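You operate a simulated robot arm through the tools that you are given. There is no shell and no other tool. Be economical: measure what you need, move in short steps, check, and stop when the job is done.

You run a simulated two-armed robot. Do the job below in one go: nothing can be reset, and whatever is moved stays where it is left.

## Task
On the test table, fold the grey cloth in half, so that its two long edges meet.

The check looks at the end state, three seconds after you hand in, the way a careful person would. Anything else that was tipped, shoved, dropped, spilled or broken makes it a failure. Flat cloth is picked up by pressing the open fingertips on it (5 to 10 N) and closing them slowly along it; thin cloth reads only 2 to 8 mm in the jaws.

## Robot
Two 7-joint arms with two-finger parallel grippers on one trunk, on a base that drives. Base frame: it is fixed to the floor where the robot stands at the start and does not move with it; the origin is under the middle of the robot, x ahead of it, y to its left, z up; the surface under the hand at the start is at about z = 800. Readings come in mm, degrees, newtons and seconds.
The left shoulder is at the start at [80, 131, 947], the right one opposite. With the tool pointing down near the work surface each hand reaches from about 400 to 860 mm from the robot's upright axis, wherever it stands, measured 20 degrees to its own side. Places, roughly: test table [700, 200, 800]. Payload 1.57 kg a hand.
The tool frame of a hand sits at the grasp point between the pads (the TCP): z along the fingers, y along the line on which they close. The tips reach 30 mm beyond it. The gripper opens to 110 mm. The fingers are 24 mm wide and 12 mm thick; the gripper's body (48 by 112 mm) begins 78 mm behind the TCP.
Orientation is that of the tool frame in the base frame, as a unit quaternion [w, x, y, z]. With the fingers straight down and closing along the base's y, the tool's x points along the base's -x, its y along +y and its z along -z.

## Interface
- The arms move only by the tool play_rows. It takes "left_increments", "right_increments" or both (then of equal length, played together; a hand with none holds still); each is a list that holds one entry, the list of rows, each a list of 7 numbers: the opening, from 0 (shut) to 1 (fully open), then the shift along the base's x, y, z in units of 150 mm (1.0 is 150 mm), then the turn, a rotation vector about the base's x, y, z in units of 90 degrees (1.0 is 90 degrees). In form: [[[fingers, x, y, z, ax, ay, az], ...]]. A call has 1 to 12 rows; each row is the pose to reach, as a shift and turn from the pose commanded when the call began. A call with a number of a shift or a turn outside -1 to 1 is refused whole. Rows are played at 5 a second. More than 50 mm and 8.6 degrees between two rows, or a gripper value outside its range, and nothing of the call is played. A pose out of reach is approached as far as the arm can. The call stops where the force on the tool passes 40 N (or 10 N more than at its start, if that is more) or the arm is blocked; 0.2 s more then pass. Each finger travels about 108 mm/s and halts on what it meets, pressing with about 30 N; the grip force reading is that of the motor and also rises with nothing between the fingers. The clock runs only during rows and for 0.2 s after the last one: add rows that repeat a pose to give the fingers time. It gives the time, the measured TCP pose, the force on the tool (base axes), the opening and the grip force at its end, in the units of the frame above (readings bear some noise), with the torque about the TCP (base axes, N m) and any sound that the robot's microphone picked up.
- Cameras (640 x 400 px; columns grow to the right, rows downward): "scene" is now at [-57.5, 11.7, 1411.2]; the picture's right is [0.13, -0.99, 0.00], its down [-0.66, -0.09, -0.75] and it looks along [0.74, 0.10, -0.66] (base axes); focal length 252 px, centre (320, 200). "left" rides on the left gripper at [70, -16, -141] in its tool frame; the picture's right is [0.23, 0.97, 0.00], its down [-0.86, 0.20, -0.48] and it looks along [-0.47, 0.11, 0.88] (tool axes); focal length 222 px, centre (320, 200). "right" rides on the right gripper at [70, 16, -141] in its tool frame; the picture's right is [-0.23, 0.97, 0.00], its down [-0.86, -0.20, -0.48] and it looks along [-0.47, -0.11, 0.88] (tool axes); focal length 222 px, centre (320, 200). There is no depth. A picture from a camera that has moved, and an enlarged one, comes with that camera's place and axes in the base frame and with its lens.
- grab_frame(camera): a new picture of that camera. The clock stands still meanwhile.
- steer(legs): drives the robot by 1 to 6 legs, each [ahead, left, turn to the left] in mm, mm and degrees, along the robot's own axes; the way and the turn of a leg run together, so that a leg with both is an arc; at most 1500 mm and 180 degrees a leg. The arms and the cameras ride along, it lands a little off, and it stops where it bumps. It gives what a move gives.
- pan_tilt(pan, tilt): turns the head with the scene camera to pan (to the left, within 109 degrees either way) and tilt (down, from -29 to 69), counted from straight ahead of the robot. It gives what a move gives.
- enlarge(camera, box): a new picture of the part [left, top, right, bottom] of that camera's present view, enlarged. The clock stands still meanwhile.
- close_job(): hands the job in; it is judged then, once.

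Work in short steps. Places have to be worked out from the pictures, the camera data and where the tool is seen: move nearer, look again, correct. Check each grasp and each placing, and mend what went wrong. You have 120 turns and 100 pictures in all, those below and enlarged ones among them. Open the grippers and draw the arms clear of the work before you hand the job in, unless the task says otherwise; then end with one line.

The tools are called after ">>>" as name(argument=value, ...) on one line, values as JSON. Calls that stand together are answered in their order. play_rows: Moves the arms, as the interface text tells. Its arguments: {"type":"object","properties":{"left_increments":{"type":"array"},"right_increments":{"type":"array"}},"required":[]} The other tools are called the same way: steer (legs) drives the base; pan_tilt (pan, tilt) turns the head that bears the scene camera; grab_frame (camera) takes a picture; enlarge (camera, box) takes an enlarged picture of a part of a camera's view; close_job () hands the job in.

At the start:

```text
time: 0.0
left_tool_pos: [602.3, 250.9, 1024.0]
left_tcp_rot: [0.0, 0.0, 1.0, 0.0]
left_force: [0.1, 0.2, -0.3]
left_wrist_torque: [-0.01, 0.02, 0.01]
left_gripper_width: 109.8
left_grip_force: 0.1
right_tool_pos: [591.1, -253.7, 984.9]
right_tcp_rot: [-0.001, 0.0, 1.0, -0.001]
right_force: [-1.1, -0.4, -1.1]
right_wrist_torque: [0.01, -0.01, -0.01]
right_gripper_width: 110.0
right_grip_force: 0.0
robot x, y, heading: [2.3, 2.3, 0.0]
head pan, tilt: [7.7, 41.7]
```

scene: 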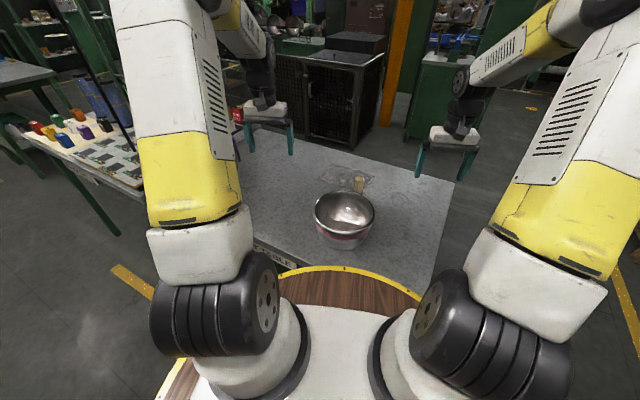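
right: 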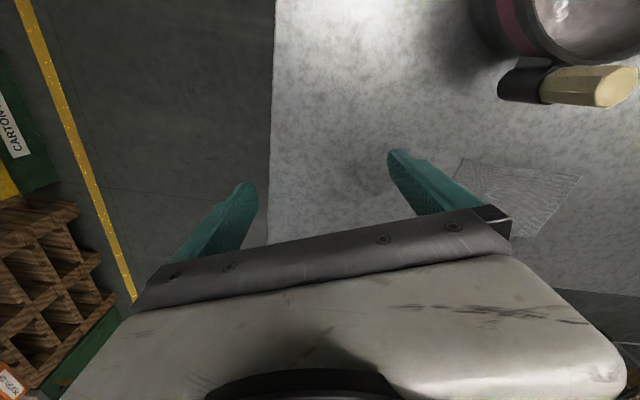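
left: 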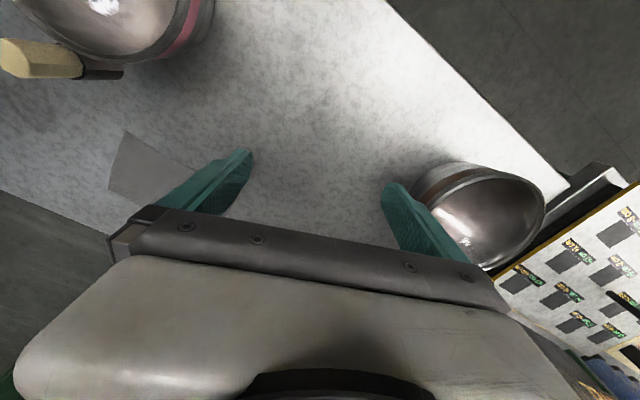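

The table shows a bowl near the middle and faint cloth-like sheets behind it. I'll enlarge the scene there to tell them apart.

>>> enlarge(camera="scene", box=[220, 120, 480, 290])

>>> enlarge(camera="left", box=[0, 0, 320, 250])

>>> enlarge(camera="right", box=[360, 0, 640, 300])

```text
2.35 times, centred on (350, 205) of scene
camera zoom: at [-57.5, 11.7, 1411.2], right [0.13, -0.99, 0.0], down [-0.66, -0.09, -0.75], along [0.74, 0.1, -0.66], focal length 593 px, centre (249, 188)
```

zoom: 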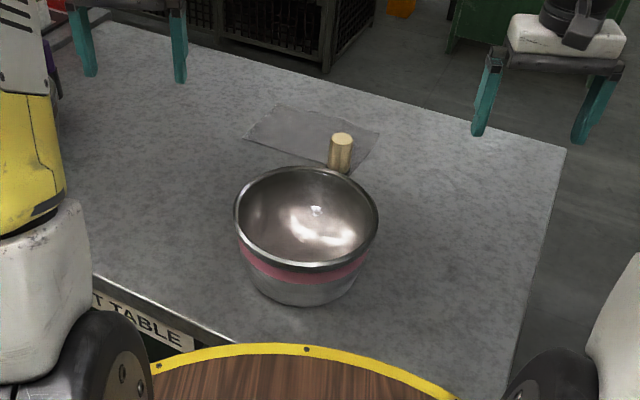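

```text
1.60 times, centred on (160, 125) of left
camera zoom: at [531.5, 236.6, 1166.0], right [-0.23, 0.97, 0.0], down [0.86, 0.2, 0.48], along [0.47, 0.11, -0.88], focal length 355 px, centre (576, 320)
```

zoom: 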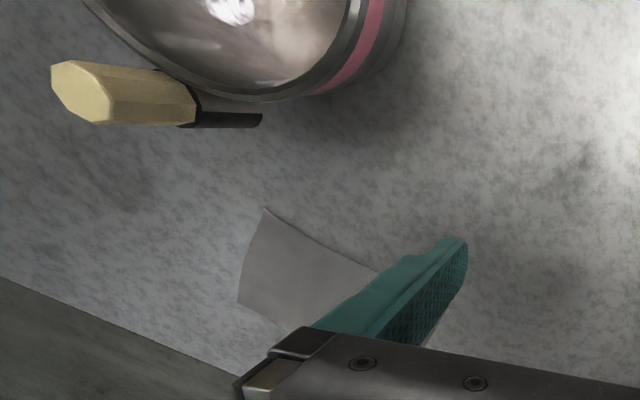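

```text
1.33 times, centred on (500, 150) of right
camera zoom: at [522.0, -237.7, 1127.8], right [0.23, 0.97, 0.0], down [0.86, -0.2, 0.48], along [0.47, -0.11, -0.88], focal length 296 px, centre (80, 267)
```

zoom: 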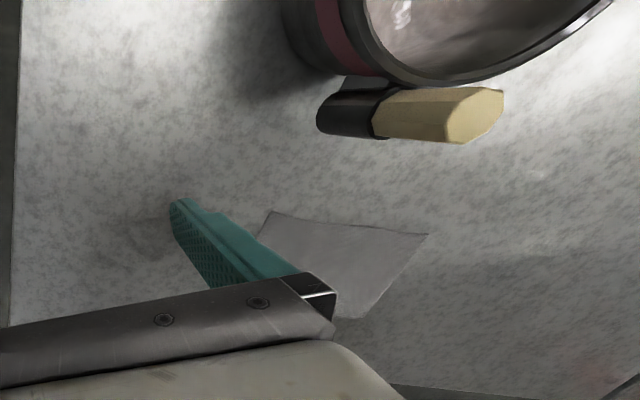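

I place the cloth at about x 680–857, y −100…133, roughly 190 × 125 mm, with its long edges running mostly along y. A tall wooden-handled thing stands between it and the bowl. I bring the right hand over it, staying high, for a top view and move the left hand aside.

>>> play_rows(right_increments=[[[1, 0.15, 0.25, 0.08, 0, 0, 0], [1, 0.3, 0.5, 0.15, 0, 0, 0], [1, 0.45, 0.75, 0.25, 0, 0, 0], [1, 0.6, 1.0, 0.35, 0, 0, 0], [1, 0.6, 1.0, 0.35, 0, 0, 0]]], left_increments=[[[1, 0, 0.1, 0, 0, 0, 0], [1, 0, 0.2, 0, 0, 0, 0], [1, 0, 0.3, 0, 0, 0, 0], [1, 0, 0.4, 0, 0, 0, 0], [1, 0, 0.4, 0, 0, 0, 0]]])

>>> grab_frame(camera="right")

>>> grab_frame(camera="left")

```text
time: 1.2
left_tool_pos: [602.7, 314.2, 1023.7]
left_tcp_rot: [-0.001, 0.0, 1.0, 0.0]
left_force: [-0.3, -1.0, 0.1]
left_wrist_torque: [0.01, -0.01, -0.01]
left_gripper_width: 109.8
left_grip_force: 0.1
right_tool_pos: [680.8, -104.8, 1040.7]
right_tcp_rot: [0.0, -0.001, 1.0, 0.0]
right_force: [0.2, -0.1, -0.4]
right_wrist_torque: [-0.06, 0.04, -0.01]
right_gripper_width: 110.0
right_grip_force: 0.1
robot x, y, heading: [3.8, 0.6, 0.2]
head pan, tilt: [7.7, 41.7]
```

```text
93 pictures are left
camera right: at [612.4, -88.2, 1182.9], right [0.23, 0.97, 0.0], down [0.86, -0.2, 0.48], along [0.47, -0.11, -0.88], focal length 222 px, centre (320, 200)
```

right: 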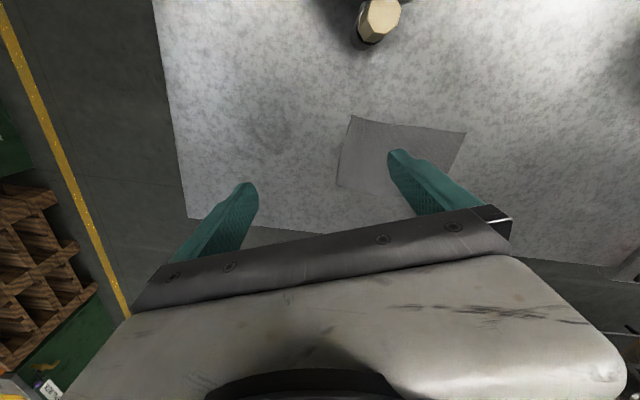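

```text
92 pictures are left
camera left: at [532.6, 298.7, 1165.1], right [-0.23, 0.97, 0.0], down [0.86, 0.2, 0.48], along [0.47, 0.11, -0.88], focal length 222 px, centre (320, 200)
```

left: 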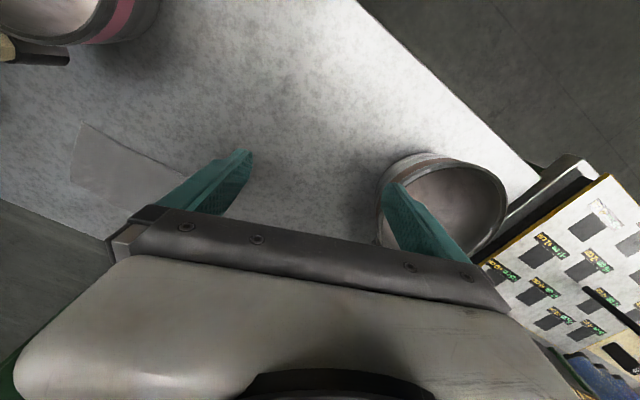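

The right camera gives corners near (675,−52), (746,131) and (795,−96), so the fourth should be about (860,85). The handled object stands upright near (583,−20), well clear of the cloth. Far edge onto near edge looks best. I turn both hands to line up with the edges (yaw −21°) and move them nearer for a better look, checking reach as I go.

>>> play_rows(right_increments=[[[1, 0.1, -0.15, 0, 0, 0, -0.06], [1, 0.2, -0.3, 0, 0, 0, -0.12], [1, 0.3, -0.45, 0, 0, 0, -0.18], [1, 0.4, -0.5, 0, 0, 0, -0.233], [1, 0.4, -0.5, 0, 0, 0, -0.233]]], left_increments=[[[1, 0.25, -0.2, 0, 0, 0, -0.06], [1, 0.5, -0.4, 0, 0, 0, -0.12], [1, 0.75, -0.6, 0, 0, 0, -0.18], [1, 1.0, -0.8, 0, 0, 0, -0.233], [1, 1.0, -0.9, 0, 0, 0, -0.233]]])

>>> grab_frame(camera="left")

>>> grab_frame(camera="right")

```text
time: 2.4
left_tool_pos: [750.7, 179.9, 1020.9]
left_tcp_rot: [0.0, 0.182, 0.983, 0.0]
left_force: [0.5, -0.4, 0.2]
left_wrist_torque: [-0.01, -0.02, -0.01]
left_gripper_width: 110.4
left_grip_force: 0.1
right_tool_pos: [740.6, -180.6, 1036.6]
right_tcp_rot: [0.001, 0.182, 0.983, 0.0]
right_force: [0.2, -0.8, 0.7]
right_wrist_torque: [-0.04, 0.02, -0.03]
right_gripper_width: 109.9
right_grip_force: 0.1
robot x, y, heading: [-0.4, -2.6, -0.1]
head pan, tilt: [7.7, 41.7]
```

```text
91 pictures are left
camera left: at [680.8, 190.2, 1164.1], right [0.14, 0.99, 0.0], down [0.87, -0.12, 0.48], along [0.47, -0.07, -0.88], focal length 222 px, centre (320, 200)
```

left: 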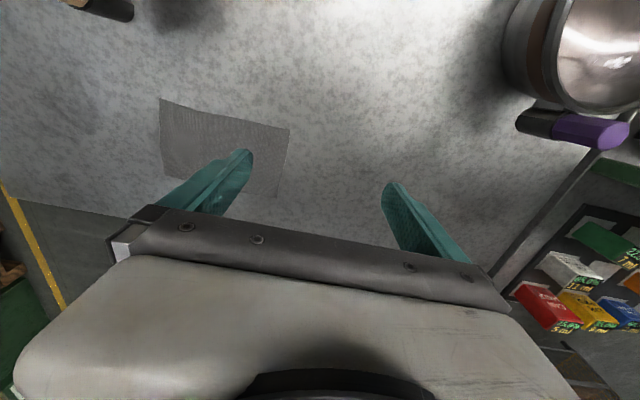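

```text
90 pictures are left
camera right: at [683.6, -140.7, 1180.0], right [0.56, 0.83, 0.0], down [0.73, -0.49, 0.48], along [0.4, -0.27, -0.88], focal length 222 px, centre (320, 200)
```

right: 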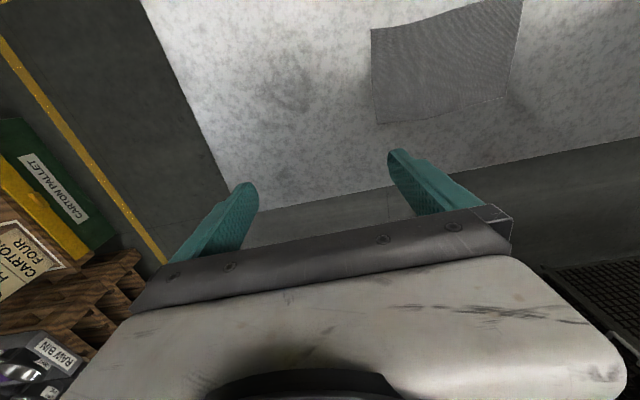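

All four corners now agree between cameras: A(861,83), B(743,132), C(792,−99), D(673,−51), a 195 × 128 mm cloth. I bring both hands to hover over the far edge, inset about 24 mm from corners A and C, with the openings narrowed to about 30 mm.

>>> play_rows(right_increments=[[[0.7, 0.1, 0.17, -0.2, 0, 0, 0], [0.4, 0.2, 0.34, -0.4, 0, 0, 0], [0.28, 0.3, 0.5, -0.6, 0, 0, 0], [0.28, 0.37, 0.6, -0.8, 0, 0, 0], [0.28, 0.43, 0.68, -1.0, 0, 0, 0], [0.28, 0.43, 0.68, -1.0, 0, 0, 0]]], left_increments=[[[0.7, 0.15, -0.17, -0.2, 0, 0, 0], [0.4, 0.3, -0.34, -0.4, 0, 0, 0], [0.28, 0.45, -0.5, -0.6, 0, 0, 0], [0.28, 0.6, -0.65, -0.8, 0, 0, 0], [0.28, 0.7, -0.8, -0.9, 0, 0, 0], [0.28, 0.7, -0.8, -0.9, 0, 0, 0]]])

>>> grab_frame(camera="left")

>>> grab_frame(camera="right")

>>> enlarge(camera="scene", box=[220, 120, 480, 290])

```text
time: 3.8
left_tool_pos: [817.8, 62.6, 886.9]
left_tcp_rot: [0.0, 0.183, 0.983, 0.0]
left_force: [-0.4, 0.8, -0.1]
left_wrist_torque: [0.0, -0.02, 0.03]
left_gripper_width: 30.8
left_grip_force: 0.1
left hand out of reach, approached as far as the arm can: row 4, 5, 6
right_tool_pos: [804.9, -77.1, 887.4]
right_tcp_rot: [0.0, 0.183, 0.983, 0.0]
right_force: [-0.3, 0.1, -0.7]
right_wrist_torque: [0.02, 0.01, 0.01]
right_gripper_width: 31.0
right_grip_force: 0.2
robot x, y, heading: [1.5, -3.3, 0.0]
head pan, tilt: [7.7, 41.7]
```

```text
89 pictures are left
camera left: at [746.8, 74.1, 1029.6], right [0.14, 0.99, 0.0], down [0.87, -0.12, 0.48], along [0.47, -0.07, -0.88], focal length 222 px, centre (320, 200)
```

left: 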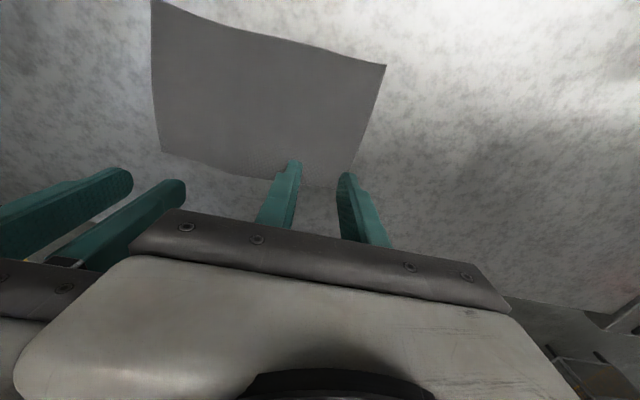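

```text
88 pictures are left
camera right: at [746.2, -36.6, 1030.4], right [0.56, 0.83, 0.0], down [0.73, -0.49, 0.48], along [0.4, -0.27, -0.88], focal length 222 px, centre (320, 200)
```

right: 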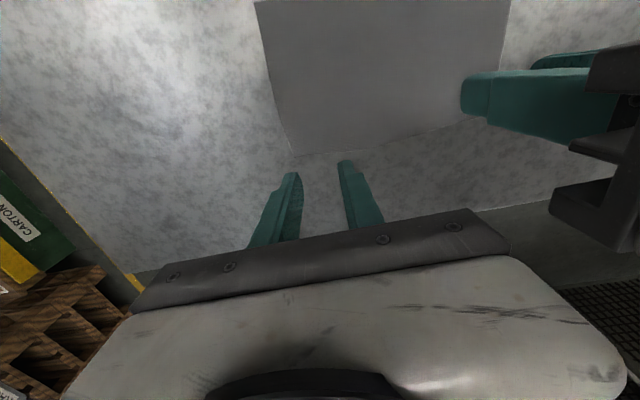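

```text
2.35 times, centred on (350, 205) of scene
camera zoom: at [-57.3, 11.7, 1411.2], right [0.13, -0.99, 0.0], down [-0.66, -0.09, -0.75], along [0.74, 0.1, -0.66], focal length 593 px, centre (249, 188)
```

zoom: 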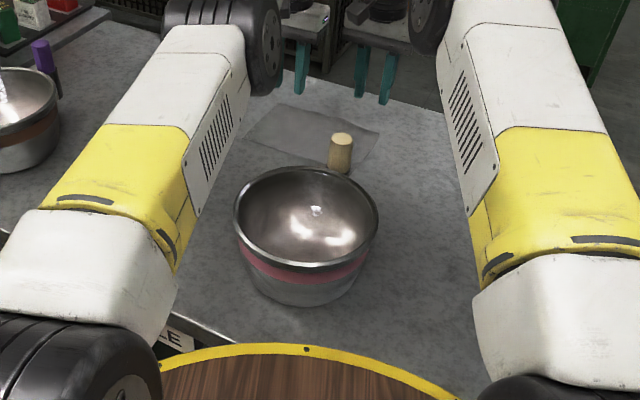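

The right hand reaches its spot but the left stops at x≈818. I look down with the head to see whether the base has room to drive forward.

>>> pan_tilt(pan=0, tilt=69)

>>> grab_frame(camera="scene")

```text
time: 4.7
left_tool_pos: [817.3, 63.2, 887.9]
left_tcp_rot: [0.0, 0.182, 0.983, 0.0]
left_force: [0.8, -0.1, -0.6]
left_wrist_torque: [0.01, 0.0, -0.01]
left_gripper_width: 30.8
left_grip_force: 0.1
right_tool_pos: [804.5, -77.8, 887.8]
right_tcp_rot: [0.0, 0.182, 0.983, 0.0]
right_force: [-0.5, -0.4, 0.1]
right_wrist_torque: [-0.04, -0.02, -0.01]
right_gripper_width: 30.6
right_grip_force: 0.0
robot x, y, heading: [-1.3, -1.3, 0.1]
head pan, tilt: [0.0, 68.8]
```

```text
86 pictures are left
camera scene: at [-84.5, 0.4, 1377.6], right [0.0, -1.0, 0.0], down [-0.93, 0.0, -0.36], along [0.36, 0.0, -0.93], focal length 252 px, centre (320, 200)
```

scene: 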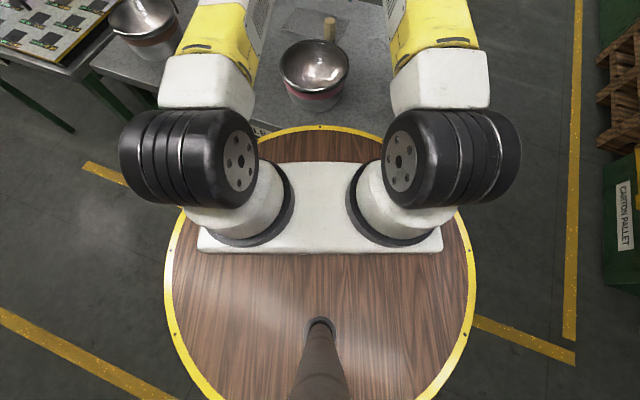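

The deck sits close to the skewed table edge, so I won't drive forward. Tilting the fingers outward by 25° should give the reach instead, and then only the tips' inner corners touch the cloth edge. I tilt both hands while they're still hovering.

>>> play_rows(right_increments=[[[0.28, -0.02, 0.005, 0, -0.025, -0.065, 0], [0.28, -0.04, 0.01, 0, -0.05, -0.13, 0], [0.28, -0.07, 0.02, 0, -0.075, -0.195, 0], [0.28, -0.09, 0.025, 0, -0.098, -0.26, 0], [0.28, -0.09, 0.025, -0.1, -0.098, -0.26, 0]]], left_increments=[[[0.28, -0.02, 0.01, 0, -0.025, -0.065, 0], [0.28, -0.04, 0.02, 0, -0.05, -0.13, 0], [0.28, -0.07, 0.04, 0, -0.075, -0.195, 0], [0.28, -0.09, 0.055, 0, -0.098, -0.26, 0], [0.28, -0.09, 0.055, -0.1, -0.098, -0.26, 0]]])

>>> grab_frame(camera="left")

>>> grab_frame(camera="right")

```text
time: 5.9
left_tool_pos: [804.5, 71.1, 871.3]
left_tcp_rot: [0.213, 0.178, 0.96, -0.037]
left_force: [0.2, -0.1, 0.6]
left_wrist_torque: [0.02, -0.02, 0.02]
left_gripper_width: 30.8
left_grip_force: 0.1
right_tool_pos: [790.6, -73.0, 870.8]
right_tcp_rot: [0.213, 0.177, 0.96, -0.038]
right_force: [1.2, -0.7, 0.0]
right_wrist_torque: [0.0, -0.02, 0.0]
right_gripper_width: 30.6
right_grip_force: 0.0
robot x, y, heading: [-1.3, -1.0, -0.2]
head pan, tilt: [0.0, 68.8]
```

```text
85 pictures are left
camera left: at [683.6, 100.8, 971.2], right [0.16, 0.98, -0.09], down [0.6, -0.02, 0.8], along [0.78, -0.18, -0.6], focal length 222 px, centre (320, 200)
```

left: 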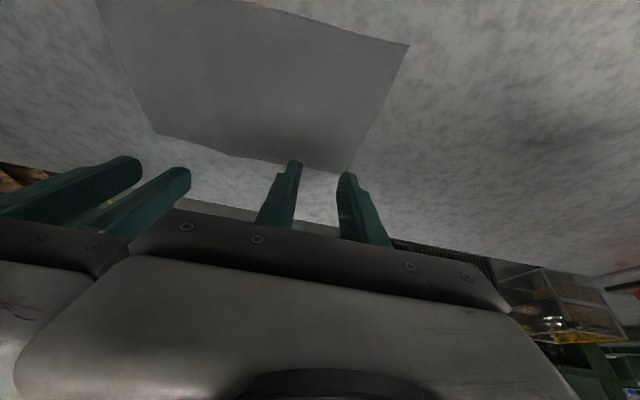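

```text
84 pictures are left
camera right: at [683.0, -14.2, 970.8], right [0.54, 0.84, 0.1], down [0.46, -0.39, 0.8], along [0.7, -0.38, -0.6], focal length 222 px, centre (320, 200)
```

right: 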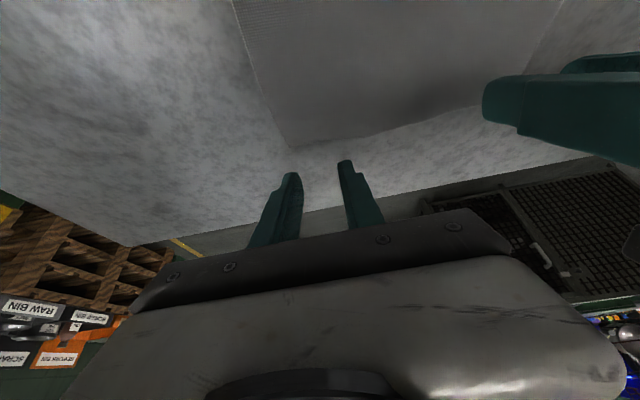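

The command clamps at the reach limit, so I send the left hand the remaining ~38 mm now that it's tilted and lower both until the tips are about 10 mm above the cloth.

>>> play_rows(right_increments=[[[0.28, 0, 0, -0.05, 0, 0, 0], [0.28, 0.01, 0, -0.1, 0, 0, 0], [0.28, 0.01, 0, -0.18, 0, 0, 0], [0.28, 0.01, 0, -0.18, 0, 0, 0]]], left_increments=[[[0.28, 0.1, -0.01, -0.05, 0, 0, 0], [0.28, 0.2, -0.03, -0.1, 0, 0, 0], [0.28, 0.26, -0.035, -0.18, 0, 0, 0], [0.28, 0.26, -0.035, -0.18, 0, 0, 0]]])

>>> grab_frame(camera="left")

>>> grab_frame(camera="right")

```text
time: 6.9
left_tool_pos: [841.8, 69.3, 845.0]
left_tcp_rot: [0.213, 0.177, 0.96, -0.039]
left_force: [0.2, -1.1, 0.6]
left_wrist_torque: [0.02, 0.04, -0.06]
left_gripper_width: 30.9
left_grip_force: 0.1
right_tool_pos: [792.3, -73.6, 845.9]
right_tcp_rot: [0.213, 0.178, 0.96, -0.039]
right_force: [-0.2, -0.3, 0.1]
right_wrist_torque: [0.03, 0.01, -0.03]
right_gripper_width: 30.9
right_grip_force: 0.0
robot x, y, heading: [0.2, -1.3, -0.3]
head pan, tilt: [0.0, 68.8]
```

```text
83 pictures are left
camera left: at [722.5, 97.4, 943.8], right [0.16, 0.98, -0.09], down [0.61, -0.02, 0.8], along [0.78, -0.18, -0.6], focal length 222 px, centre (320, 200)
```

left: 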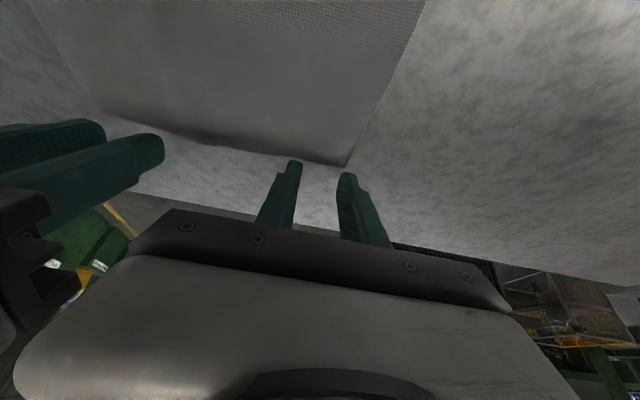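

```text
82 pictures are left
camera right: at [685.3, -14.6, 945.6], right [0.54, 0.84, 0.1], down [0.46, -0.39, 0.79], along [0.7, -0.38, -0.6], focal length 222 px, centre (320, 200)
```

right: 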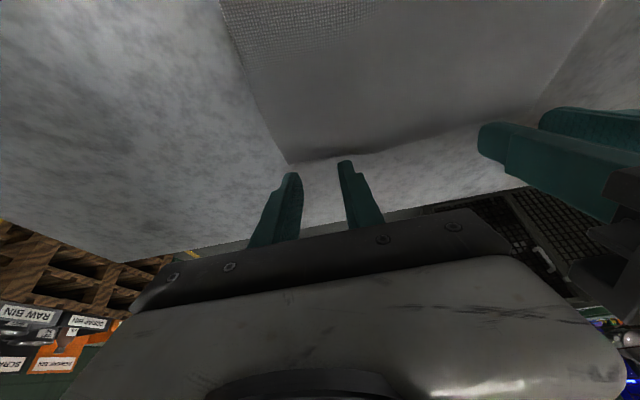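

The outer fingers would only half-overlap the cloth at the corners. I shift each hand about 8 mm inward along the edge and lower it to just above contact.

>>> play_rows(right_increments=[[[0.28, 0.017, 0.043, 0, 0, 0, 0], [0.28, 0.017, 0.043, -0.03, 0, 0, 0], [0.28, 0.017, 0.043, -0.06, 0, 0, 0], [0.28, 0.017, 0.043, -0.073, 0, 0, 0], [0.28, 0.017, 0.043, -0.08, 0, 0, 0], [0.28, 0.017, 0.043, -0.08, 0, 0, 0]]], left_increments=[[[0.28, -0.006, -0.055, 0, 0, 0, 0], [0.28, -0.006, -0.055, -0.03, 0, 0, 0], [0.28, -0.006, -0.055, -0.06, 0, 0, 0], [0.28, -0.006, -0.055, -0.073, 0, 0, 0], [0.28, -0.006, -0.055, -0.08, 0, 0, 0], [0.28, -0.006, -0.055, -0.08, 0, 0, 0]]])

```text
time: 8.3
left_tool_pos: [841.4, 59.4, 833.0]
left_tcp_rot: [0.216, 0.177, 0.959, -0.038]
left_force: [-1.1, 1.7, 16.4]
left_wrist_torque: [-0.04, 0.0, -0.02]
left_gripper_width: 30.9
left_grip_force: 0.1
right_tool_pos: [796.1, -65.7, 834.2]
right_tcp_rot: [0.213, 0.177, 0.96, -0.038]
right_force: [1.3, -0.1, 0.5]
right_wrist_torque: [0.0, 0.03, -0.04]
right_gripper_width: 30.6
right_grip_force: 0.0
robot x, y, heading: [2.2, -3.2, -0.0]
head pan, tilt: [0.0, 68.8]
```

The left hand is pressing at 16 N, which is too much, and the right isn't touching yet. I ease the left up slightly and lower the right a little.

>>> play_rows(right_increments=[[[0.28, 0, 0, -0.007, 0, 0, 0], [0.28, 0, 0, -0.012, 0, 0, 0], [0.28, 0, 0, -0.012, 0, 0, 0]]], left_increments=[[[0.28, 0, 0, 0.005, 0, 0, 0], [0.28, 0, 0, 0.008, 0, 0, 0], [0.28, 0, 0, 0.008, 0, 0, 0]]])

>>> grab_frame(camera="left")

>>> grab_frame(camera="right")

```text
time: 9.1
left_tool_pos: [842.8, 59.6, 832.8]
left_tcp_rot: [0.215, 0.177, 0.96, -0.038]
left_force: [1.2, 2.6, 17.9]
left_wrist_torque: [0.03, -0.01, 0.01]
left_gripper_width: 30.3
left_grip_force: 0.1
right_tool_pos: [795.4, -67.3, 833.7]
right_tcp_rot: [0.215, 0.177, 0.96, -0.037]
right_force: [2.2, 2.1, 15.8]
right_wrist_torque: [-0.07, -0.01, 0.03]
right_gripper_width: 30.3
right_grip_force: 0.2
robot x, y, heading: [0.8, -2.5, 0.2]
head pan, tilt: [0.0, 68.8]
```

```text
81 pictures are left
camera left: at [721.1, 89.1, 931.9], right [0.16, 0.98, -0.09], down [0.6, -0.02, 0.8], along [0.78, -0.18, -0.6], focal length 222 px, centre (320, 200)
```

left: 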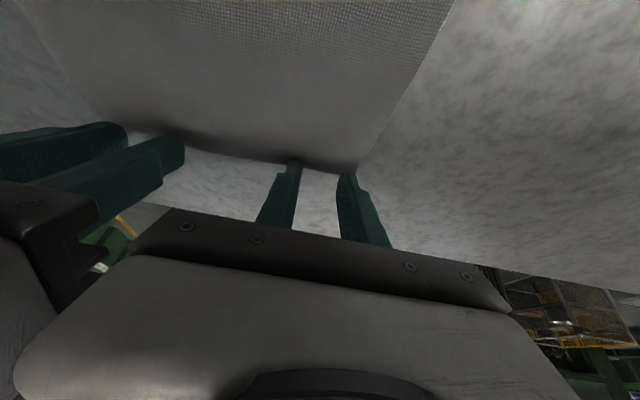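

```text
80 pictures are left
camera right: at [687.8, -7.9, 932.9], right [0.54, 0.84, 0.1], down [0.46, -0.39, 0.8], along [0.71, -0.38, -0.6], focal length 222 px, centre (320, 200)
```

right: 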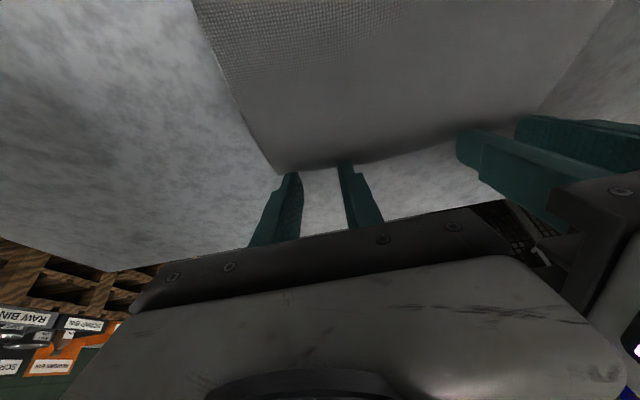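

Only the very edge is under the tips, so I lift a few mm, shift both hands about 6 mm onto the cloth and press again more lightly.

>>> play_rows(right_increments=[[[0.28, 0, 0, 0.03, 0, 0, 0], [0.28, -0.029, 0.034, 0.03, 0, 0, 0], [0.28, -0.029, 0.034, 0.015, 0, 0, 0], [0.28, -0.029, 0.034, 0.006, 0, 0, 0], [0.28, -0.029, 0.034, 0.006, 0, 0, 0]]], left_increments=[[[0.28, 0, 0, 0.03, 0, 0, 0], [0.28, -0.043, -0.001, 0.03, 0, 0, 0], [0.28, -0.043, -0.001, 0.016, 0, 0, 0], [0.28, -0.043, -0.001, 0.009, 0, 0, 0], [0.28, -0.043, -0.001, 0.009, 0, 0, 0]]])

>>> enlarge(camera="left", box=[180, 80, 460, 255])

>>> enlarge(camera="right", box=[180, 80, 460, 255])

```text
time: 10.3
left_tool_pos: [835.3, 58.3, 833.7]
left_tcp_rot: [0.213, 0.177, 0.96, -0.038]
left_force: [0.1, -0.4, 1.0]
left_wrist_torque: [-0.02, 0.0, 0.01]
left_gripper_width: 31.0
left_grip_force: 0.0
right_tool_pos: [792.0, -63.0, 832.8]
right_tcp_rot: [0.214, 0.177, 0.96, -0.039]
right_force: [-4.3, -2.3, 16.3]
right_wrist_torque: [-0.17, 0.11, 0.02]
right_gripper_width: 30.9
right_grip_force: 0.0
robot x, y, heading: [-2.8, -0.7, 0.1]
head pan, tilt: [0.0, 68.8]
```

```text
2.29 times, centred on (320, 168) of left
camera zoom: at [714.1, 88.1, 932.7], right [0.16, 0.98, -0.09], down [0.61, -0.02, 0.8], along [0.78, -0.18, -0.6], focal length 508 px, centre (320, 274)
```

zoom: 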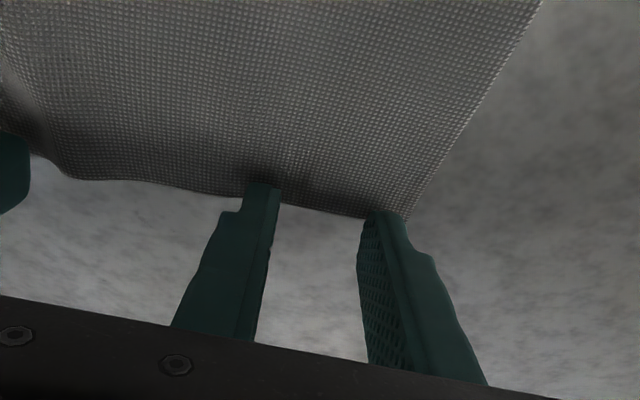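

```text
2.29 times, centred on (320, 168) of right
camera zoom: at [683.2, -3.6, 933.2], right [0.54, 0.84, 0.1], down [0.46, -0.39, 0.8], along [0.7, -0.38, -0.6], focal length 508 px, centre (320, 274)
```

zoom: 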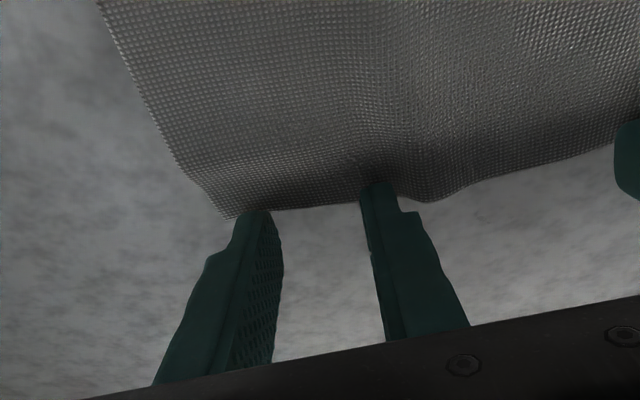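

Overlap is still only 2–7 mm. I lift, shift 5 mm further onto the cloth and settle the pressure.

>>> play_rows(right_increments=[[[0.28, 0, 0, 0.035, 0, 0, 0], [0.28, -0.033, 0.013, 0.035, 0, 0, 0], [0.28, -0.033, 0.013, 0.015, 0, 0, 0], [0.28, -0.033, 0.013, 0.007, 0, 0, 0], [0.28, -0.033, 0.013, 0.006, 0, 0, 0], [0.28, -0.033, 0.013, 0.006, 0, 0, 0]]], left_increments=[[[0.28, 0, 0, 0.03, 0, 0, 0], [0.28, -0.033, 0.013, 0.03, 0, 0, 0], [0.28, -0.033, 0.013, 0.01, 0, 0, 0], [0.28, -0.033, 0.013, 0.0, 0, 0, 0], [0.28, -0.033, 0.013, -0.005, 0, 0, 0], [0.28, -0.033, 0.013, -0.005, 0, 0, 0]]])

>>> enlarge(camera="left", box=[180, 80, 460, 255])

>>> enlarge(camera="right", box=[180, 80, 460, 255])

```text
time: 11.7
left_tool_pos: [830.6, 59.4, 832.4]
left_tcp_rot: [0.214, 0.178, 0.96, -0.038]
left_force: [-1.4, 2.0, 11.1]
left_wrist_torque: [-0.02, 0.08, -0.04]
left_gripper_width: 30.9
left_grip_force: 0.1
right_tool_pos: [786.5, -58.9, 833.5]
right_tcp_rot: [0.213, 0.177, 0.96, -0.038]
right_force: [0.7, 0.2, 1.7]
right_wrist_torque: [-0.02, 0.01, -0.01]
right_gripper_width: 30.8
right_grip_force: 0.5
robot x, y, heading: [1.2, -3.8, 0.1]
head pan, tilt: [0.0, 68.8]
```

```text
2.29 times, centred on (320, 168) of left
camera zoom: at [709.9, 89.5, 932.0], right [0.16, 0.98, -0.09], down [0.6, -0.02, 0.8], along [0.78, -0.18, -0.6], focal length 508 px, centre (320, 274)
```

zoom: 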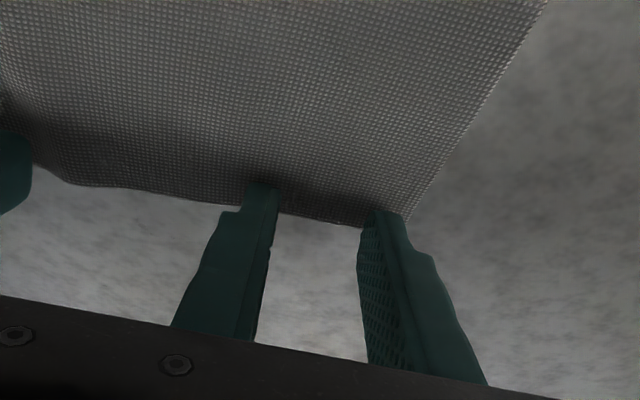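

```text
2.29 times, centred on (320, 168) of right
camera zoom: at [678.6, -0.4, 933.7], right [0.54, 0.84, 0.1], down [0.46, -0.39, 0.79], along [0.7, -0.38, -0.6], focal length 508 px, centre (320, 274)
```

zoom: 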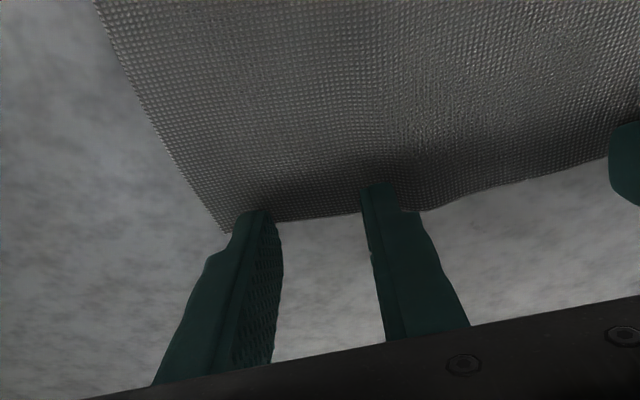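

Overlap looks about 5–8 mm on both hands now. I bring the right to light pressure and close both slowly.

>>> play_rows(right_increments=[[[0.28, 0, 0, -0.006, 0, 0, 0], [0.26, 0, 0, -0.006, 0, 0, 0], [0.23, 0, 0, -0.006, 0, 0, 0], [0.2, 0, 0, -0.006, 0, 0, 0], [0.17, 0, 0, -0.006, 0, 0, 0], [0.14, 0, 0, -0.006, 0, 0, 0], [0.11, 0, 0, -0.006, 0, 0, 0], [0.08, 0, 0, -0.006, 0, 0, 0], [0.05, 0, 0, -0.006, 0, 0, 0], [0.02, 0, 0, -0.006, 0, 0, 0], [0, 0, 0, -0.006, 0, 0, 0], [0, 0, 0, -0.006, 0, 0, 0]]], left_increments=[[[0.28, 0, 0, 0, 0, 0, 0], [0.26, 0, 0, 0, 0, 0, 0], [0.23, 0, 0, 0, 0, 0, 0], [0.2, 0, 0, 0, 0, 0, 0], [0.17, 0, 0, 0, 0, 0, 0], [0.14, 0, 0, 0, 0, 0, 0], [0.11, 0, 0, 0, 0, 0, 0], [0.08, 0, 0, 0, 0, 0, 0], [0.05, 0, 0, 0, 0, 0, 0], [0.02, 0, 0, 0, 0, 0, 0], [0, 0, 0, 0, 0, 0, 0], [0, 0, 0, 0, 0, 0, 0]]])

>>> enlarge(camera="left", box=[180, 80, 460, 255])

>>> enlarge(camera="right", box=[180, 80, 460, 255])

```text
time: 14.3
left_tool_pos: [829.5, 60.1, 833.3]
left_tcp_rot: [0.213, 0.178, 0.96, -0.038]
left_force: [0.6, 1.7, 20.3]
left_wrist_torque: [0.04, -0.06, 0.0]
left_gripper_width: 2.4
left_grip_force: 23.1
right_tool_pos: [784.7, -58.9, 834.6]
right_tcp_rot: [0.213, 0.178, 0.96, -0.038]
right_force: [0.3, 0.5, 4.9]
right_wrist_torque: [0.02, -0.04, 0.01]
right_gripper_width: 0.0
right_grip_force: 21.3
robot x, y, heading: [0.7, 0.4, 0.0]
head pan, tilt: [0.0, 68.8]
```

```text
2.29 times, centred on (320, 168) of left
camera zoom: at [709.5, 89.7, 932.0], right [0.16, 0.98, -0.09], down [0.6, -0.02, 0.8], along [0.78, -0.18, -0.6], focal length 508 px, centre (320, 274)
```

zoom: 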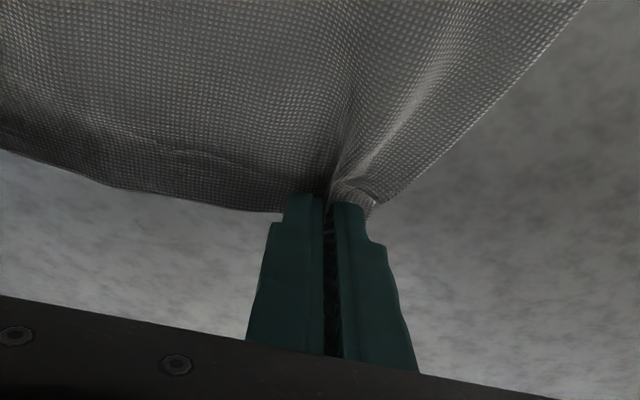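

```text
2.29 times, centred on (320, 168) of right
camera zoom: at [677.6, -0.5, 933.5], right [0.54, 0.84, 0.1], down [0.46, -0.39, 0.8], along [0.7, -0.38, -0.6], focal length 508 px, centre (320, 274)
```

zoom: 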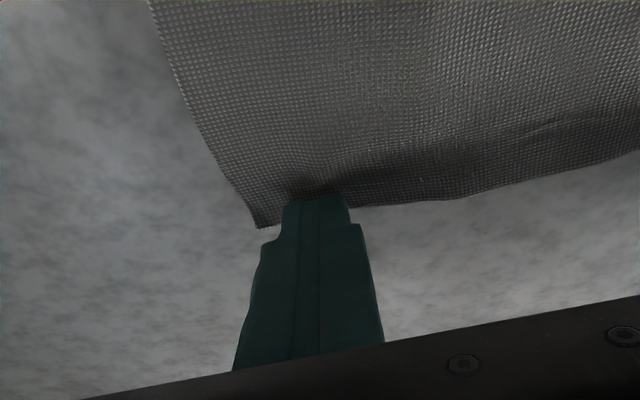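

The left holds the cloth (2.4 mm), but the right slipped shut on nothing. I lift the right, reopen it and press harder before closing again, while the left holds still.

>>> play_rows(right_increments=[[[0, 0, 0, 0.03, 0, 0, 0], [0.15, -0.015, 0.005, 0.03, 0, 0, 0], [0.28, -0.015, 0.005, 0.03, 0, 0, 0], [0.28, -0.015, 0.005, 0.01, 0, 0, 0], [0.28, -0.015, 0.005, 0, 0, 0, 0], [0.28, -0.015, 0.005, -0.006, 0, 0, 0], [0.28, -0.015, 0.005, -0.006, 0, 0, 0]]])

>>> enlarge(camera="right", box=[180, 80, 460, 255])

```text
time: 15.9
left_tool_pos: [829.1, 59.8, 832.6]
left_tcp_rot: [0.214, 0.178, 0.96, -0.038]
left_force: [2.7, 3.2, 20.4]
left_wrist_torque: [0.09, -0.13, -0.02]
left_gripper_width: 2.6
left_grip_force: 24.1
right_tool_pos: [784.3, -58.7, 834.3]
right_tcp_rot: [0.215, 0.178, 0.959, -0.038]
right_force: [-2.2, -0.4, 12.6]
right_wrist_torque: [-0.2, 0.12, -0.03]
right_gripper_width: 31.6
right_grip_force: 0.0
robot x, y, heading: [4.2, -0.4, -0.2]
head pan, tilt: [0.0, 68.8]
```

```text
2.29 times, centred on (320, 168) of right
camera zoom: at [676.1, 0.2, 933.1], right [0.54, 0.84, 0.1], down [0.46, -0.39, 0.8], along [0.7, -0.38, -0.6], focal length 508 px, centre (320, 274)
```

zoom: 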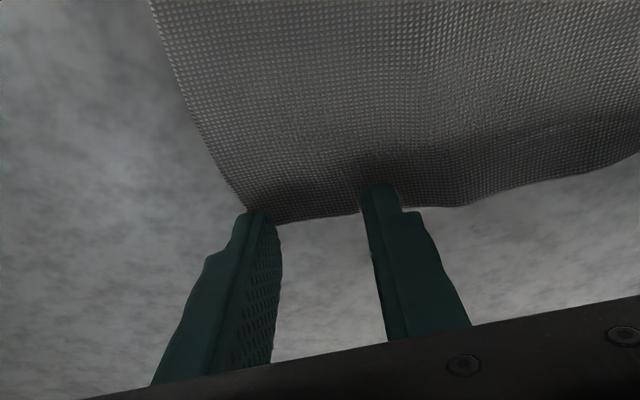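

Pressure is 12.6 N with both tips on the cloth. I close the right slowly.

>>> play_rows(right_increments=[[[0.26, 0, 0, 0, 0, 0, 0], [0.23, 0, 0, 0, 0, 0, 0], [0.2, 0, 0, 0, 0, 0, 0], [0.17, 0, 0, 0, 0, 0, 0], [0.14, 0, 0, 0, 0, 0, 0], [0.11, 0, 0, 0, 0, 0, 0], [0.08, 0, 0, 0, 0, 0, 0], [0.05, 0, 0, 0, 0, 0, 0], [0.02, 0, 0, 0, 0, 0, 0], [0, 0, 0, 0, 0, 0, 0], [0, 0, 0, 0, 0, 0, 0]]])

>>> enlarge(camera="right", box=[180, 80, 460, 255])

```text
time: 18.3
left_tool_pos: [830.0, 58.7, 833.3]
left_tcp_rot: [0.214, 0.178, 0.96, -0.039]
left_force: [-1.3, -6.6, 19.3]
left_wrist_torque: [-0.21, 0.02, -0.05]
left_gripper_width: 2.3
left_grip_force: 23.2
right_tool_pos: [784.1, -57.0, 833.1]
right_tcp_rot: [0.214, 0.177, 0.96, -0.037]
right_force: [3.1, 9.6, 23.2]
right_wrist_torque: [0.26, -0.18, 0.01]
right_gripper_width: 2.4
right_grip_force: 23.7
robot x, y, heading: [-3.5, 2.7, 0.3]
head pan, tilt: [0.0, 68.8]
```

```text
2.29 times, centred on (320, 168) of right
camera zoom: at [675.7, 1.0, 933.0], right [0.54, 0.84, 0.1], down [0.46, -0.39, 0.8], along [0.7, -0.38, -0.6], focal length 508 px, centre (320, 274)
```

zoom: 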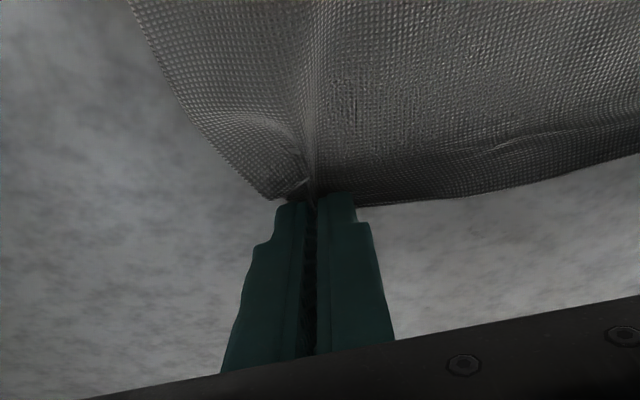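

Both hands hold cloth now (2.3 and 2.4 mm). I lift along the first part of the arc toward the near edge and check the grips.

>>> play_rows(right_increments=[[[0, 0, 0, 0.04, 0, 0, 0], [0, -0.01, 0.004, 0.1, 0, 0, 0], [0, -0.04, 0.015, 0.17, 0, 0, 0], [0, -0.09, 0.034, 0.24, 0, 0, 0], [0, -0.15, 0.057, 0.3, 0, 0, 0], [0, -0.21, 0.08, 0.35, 0, 0, 0], [0, -0.21, 0.08, 0.35, 0, 0, 0]]], left_increments=[[[0, 0, 0, 0.04, 0, 0, 0], [0, -0.01, 0.004, 0.1, 0, 0, 0], [0, -0.04, 0.015, 0.17, 0, 0, 0], [0, -0.09, 0.034, 0.24, 0, 0, 0], [0, -0.15, 0.057, 0.3, 0, 0, 0], [0, -0.21, 0.08, 0.35, 0, 0, 0], [0, -0.21, 0.08, 0.35, 0, 0, 0]]])

>>> grab_frame(camera="left")

>>> grab_frame(camera="right")

>>> pan_tilt(pan=0, tilt=42)

>>> enlarge(camera="scene", box=[220, 90, 440, 240])

```text
time: 19.9
left_tool_pos: [800.4, 71.9, 884.7]
left_tcp_rot: [0.214, 0.178, 0.96, -0.038]
left_force: [-4.7, -13.5, -0.6]
left_wrist_torque: [-0.44, 0.17, -0.03]
left_gripper_width: 2.3
left_grip_force: 23.7
right_tool_pos: [752.5, -47.1, 883.9]
right_tcp_rot: [0.213, 0.178, 0.96, -0.038]
right_force: [5.1, 14.4, -0.4]
right_wrist_torque: [0.41, -0.19, 0.03]
right_gripper_width: 2.6
right_grip_force: 23.6
robot x, y, heading: [1.8, -0.6, -0.1]
head pan, tilt: [0.0, 68.8]
```

```text
71 pictures are left
camera left: at [679.6, 101.4, 982.8], right [0.16, 0.98, -0.09], down [0.61, -0.02, 0.8], along [0.78, -0.18, -0.6], focal length 222 px, centre (320, 200)
```

left: 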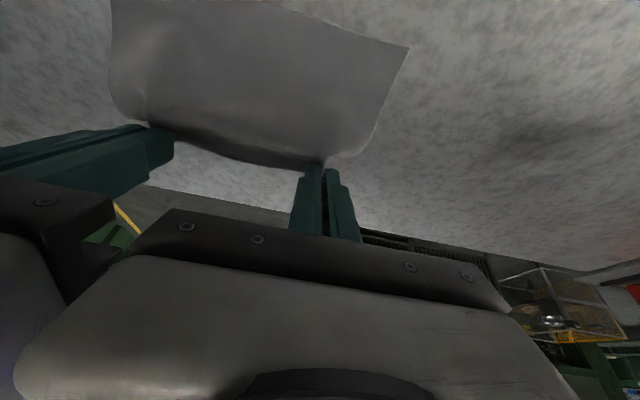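

```text
70 pictures are left
camera right: at [645.0, 12.6, 984.6], right [0.54, 0.84, 0.1], down [0.46, -0.39, 0.79], along [0.7, -0.38, -0.6], focal length 222 px, centre (320, 200)
```

right: 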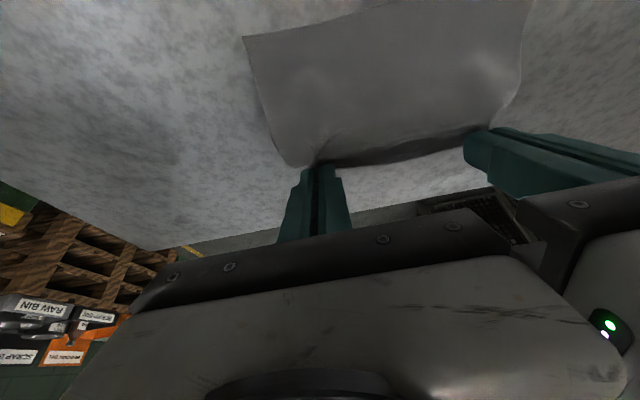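

```text
time: 20.8
left_tool_pos: [800.4, 71.7, 883.2]
left_tcp_rot: [0.213, 0.177, 0.96, -0.039]
left_force: [-5.5, -14.6, -0.2]
left_wrist_torque: [-0.47, 0.17, -0.04]
left_gripper_width: 2.3
left_grip_force: 23.7
right_tool_pos: [752.8, -47.1, 885.1]
right_tcp_rot: [0.214, 0.178, 0.96, -0.038]
right_force: [4.5, 13.8, 0.4]
right_wrist_torque: [0.44, -0.19, 0.02]
right_gripper_width: 2.5
right_grip_force: 23.5
robot x, y, heading: [4.2, 1.5, -0.1]
head pan, tilt: [0.0, 42.0]
```

```text
2.67 times, centred on (330, 165) of scene
camera zoom: at [-56.9, 0.4, 1410.6], right [0.0, -1.0, 0.0], down [-0.67, 0.0, -0.74], along [0.74, 0.0, -0.67], focal length 672 px, centre (293, 293)
```

zoom: 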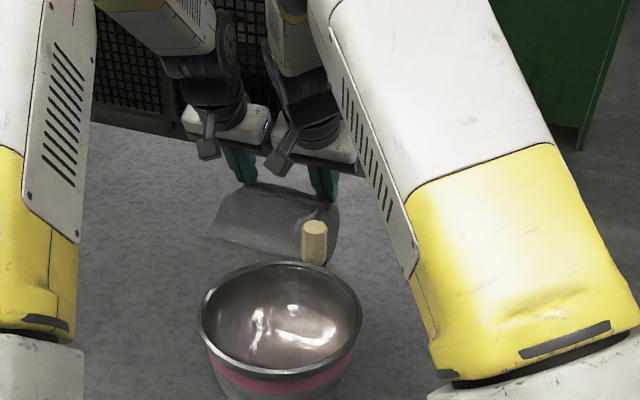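

The cloth hangs evenly between the hands and the near corners haven't moved (B≈(744,135), D≈(672,−48)). I continue the arc toward the near edge, taking out 15° of tilt to stay clear of the upright handle and easing the tension between the hands.

>>> play_rows(right_increments=[[[0, -0.057, 0.034, 0, 0.01, 0.026, 0], [0, -0.12, 0.06, 0, 0.02, 0.052, 0], [0, -0.182, 0.083, -0.02, 0.03, 0.078, 0], [0, -0.244, 0.106, -0.067, 0.04, 0.104, 0], [0, -0.307, 0.13, -0.133, 0.05, 0.13, 0], [0, -0.345, 0.145, -0.2, 0.059, 0.156, 0], [0, -0.345, 0.145, -0.2, 0.059, 0.156, 0]]], left_increments=[[[0, -0.067, 0.012, 0, 0.01, 0.026, 0], [0, -0.13, 0.035, 0, 0.02, 0.052, 0], [0, -0.192, 0.058, -0.02, 0.03, 0.078, 0], [0, -0.254, 0.081, -0.067, 0.04, 0.104, 0], [0, -0.317, 0.105, -0.133, 0.05, 0.13, 0], [0, -0.367, 0.125, -0.2, 0.059, 0.156, 0], [0, -0.367, 0.125, -0.2, 0.059, 0.156, 0]]])

>>> grab_frame(camera="left")

>>> grab_frame(camera="right")

>>> enlarge(camera="scene", box=[220, 90, 440, 240])

```text
time: 22.4
left_tool_pos: [746.6, 90.8, 857.2]
left_tcp_rot: [0.085, 0.181, 0.98, -0.016]
left_force: [-4.3, -10.3, -0.8]
left_wrist_torque: [-0.32, 0.11, 0.08]
left_gripper_width: 2.2
left_grip_force: 23.2
right_tool_pos: [700.6, -25.4, 855.1]
right_tcp_rot: [0.085, 0.181, 0.98, -0.014]
right_force: [4.3, 11.5, 0.7]
right_wrist_torque: [0.33, -0.11, -0.07]
right_gripper_width: 2.5
right_grip_force: 23.8
robot x, y, heading: [-3.2, -1.1, -0.3]
head pan, tilt: [0.0, 42.0]
```

```text
68 pictures are left
camera left: at [653.0, 110.1, 984.8], right [0.14, 0.99, -0.04], down [0.78, -0.09, 0.62], along [0.61, -0.12, -0.78], focal length 222 px, centre (320, 200)
```

left: 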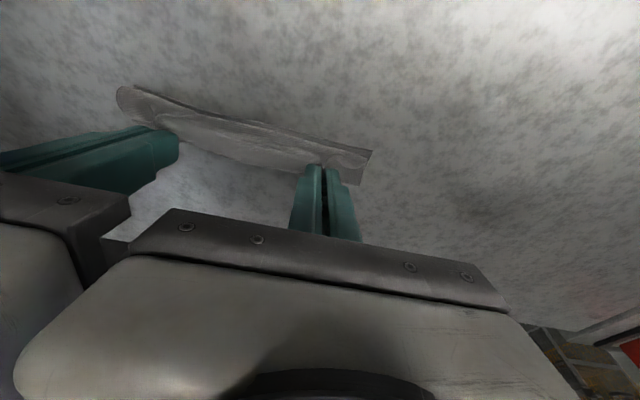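

```text
67 pictures are left
camera right: at [621.4, 21.4, 983.2], right [0.56, 0.83, 0.04], down [0.64, -0.46, 0.62], along [0.53, -0.32, -0.78], focal length 222 px, centre (320, 200)
```

right: 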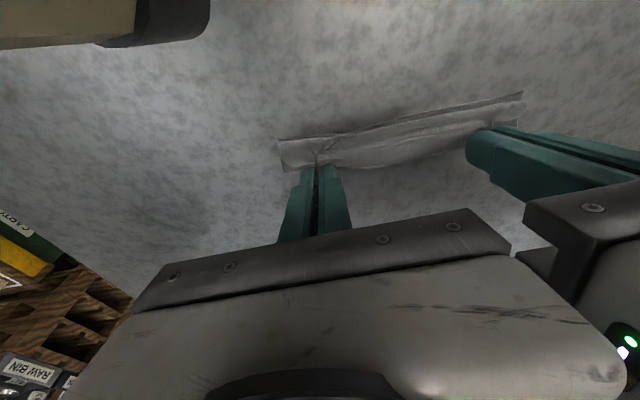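

```text
2.67 times, centred on (330, 165) of scene
camera zoom: at [-56.9, 0.4, 1410.7], right [0.0, -1.0, 0.0], down [-0.67, 0.0, -0.74], along [0.74, 0.0, -0.67], focal length 672 px, centre (293, 293)
```

zoom: 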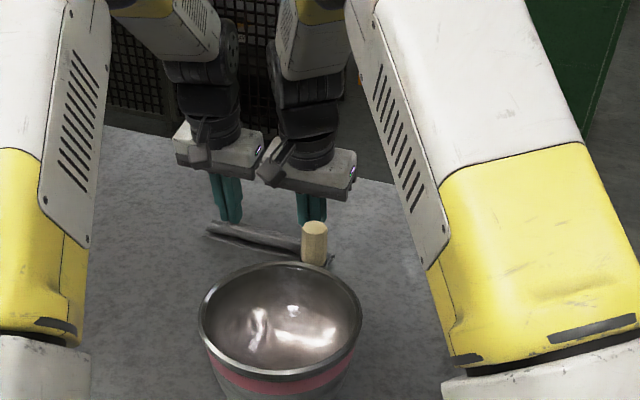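

The gripped edge is nearly over the near edge, and corners B and D still haven't moved. I finish the last ~10 mm and lower almost to the table.

>>> play_rows(right_increments=[[[0, -0.03, 0.011, -0.04, 0, 0, 0], [0, -0.045, 0.017, -0.08, 0, 0, 0], [0, -0.056, 0.021, -0.11, 0, 0, 0], [0, -0.056, 0.021, -0.13, 0, 0, 0], [0, -0.056, 0.021, -0.13, 0, 0, 0]]], left_increments=[[[0, -0.035, 0.013, -0.04, 0, 0, 0], [0, -0.055, 0.02, -0.08, 0, 0, 0], [0, -0.069, 0.026, -0.12, 0, 0, 0], [0, -0.069, 0.026, -0.145, 0, 0, 0], [0, -0.069, 0.026, -0.145, 0, 0, 0]]])

>>> enlarge(camera="left", box=[100, 50, 420, 250])

>>> enlarge(camera="right", box=[220, 50, 540, 250])

```text
time: 23.6
left_tool_pos: [733.9, 93.6, 835.3]
left_tcp_rot: [0.087, 0.181, 0.98, -0.015]
left_force: [-3.3, -7.2, 9.5]
left_wrist_torque: [-0.25, 0.09, 0.07]
left_gripper_width: 2.2
left_grip_force: 23.5
right_tool_pos: [692.7, -22.7, 835.8]
right_tcp_rot: [0.086, 0.182, 0.979, -0.015]
right_force: [4.2, 7.3, 4.1]
right_wrist_torque: [0.23, -0.11, -0.04]
right_gripper_width: 2.2
right_grip_force: 23.4
robot x, y, heading: [2.3, -1.6, 0.0]
head pan, tilt: [0.0, 42.0]
```

```text
2.00 times, centred on (260, 150) of left
camera zoom: at [641.5, 113.5, 962.0], right [0.14, 0.99, -0.04], down [0.78, -0.09, 0.62], along [0.61, -0.12, -0.78], focal length 444 px, centre (440, 300)
```

zoom: 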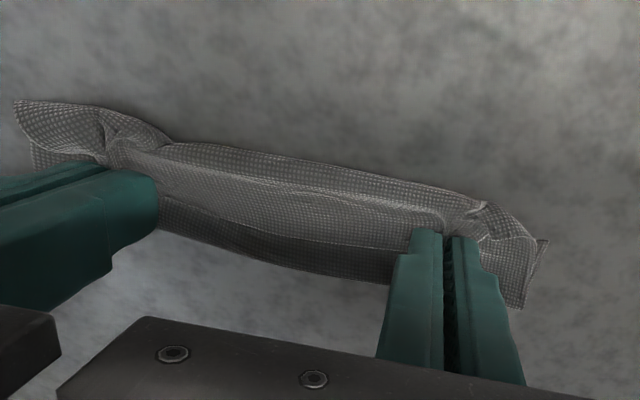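

```text
2.00 times, centred on (380, 150) of right
camera zoom: at [612.3, 25.7, 963.8], right [0.56, 0.83, 0.04], down [0.64, -0.46, 0.62], along [0.53, -0.32, -0.78], focal length 444 px, centre (200, 300)
```

zoom: 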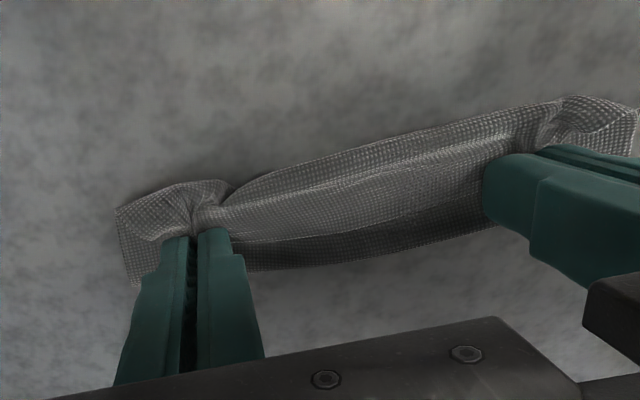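

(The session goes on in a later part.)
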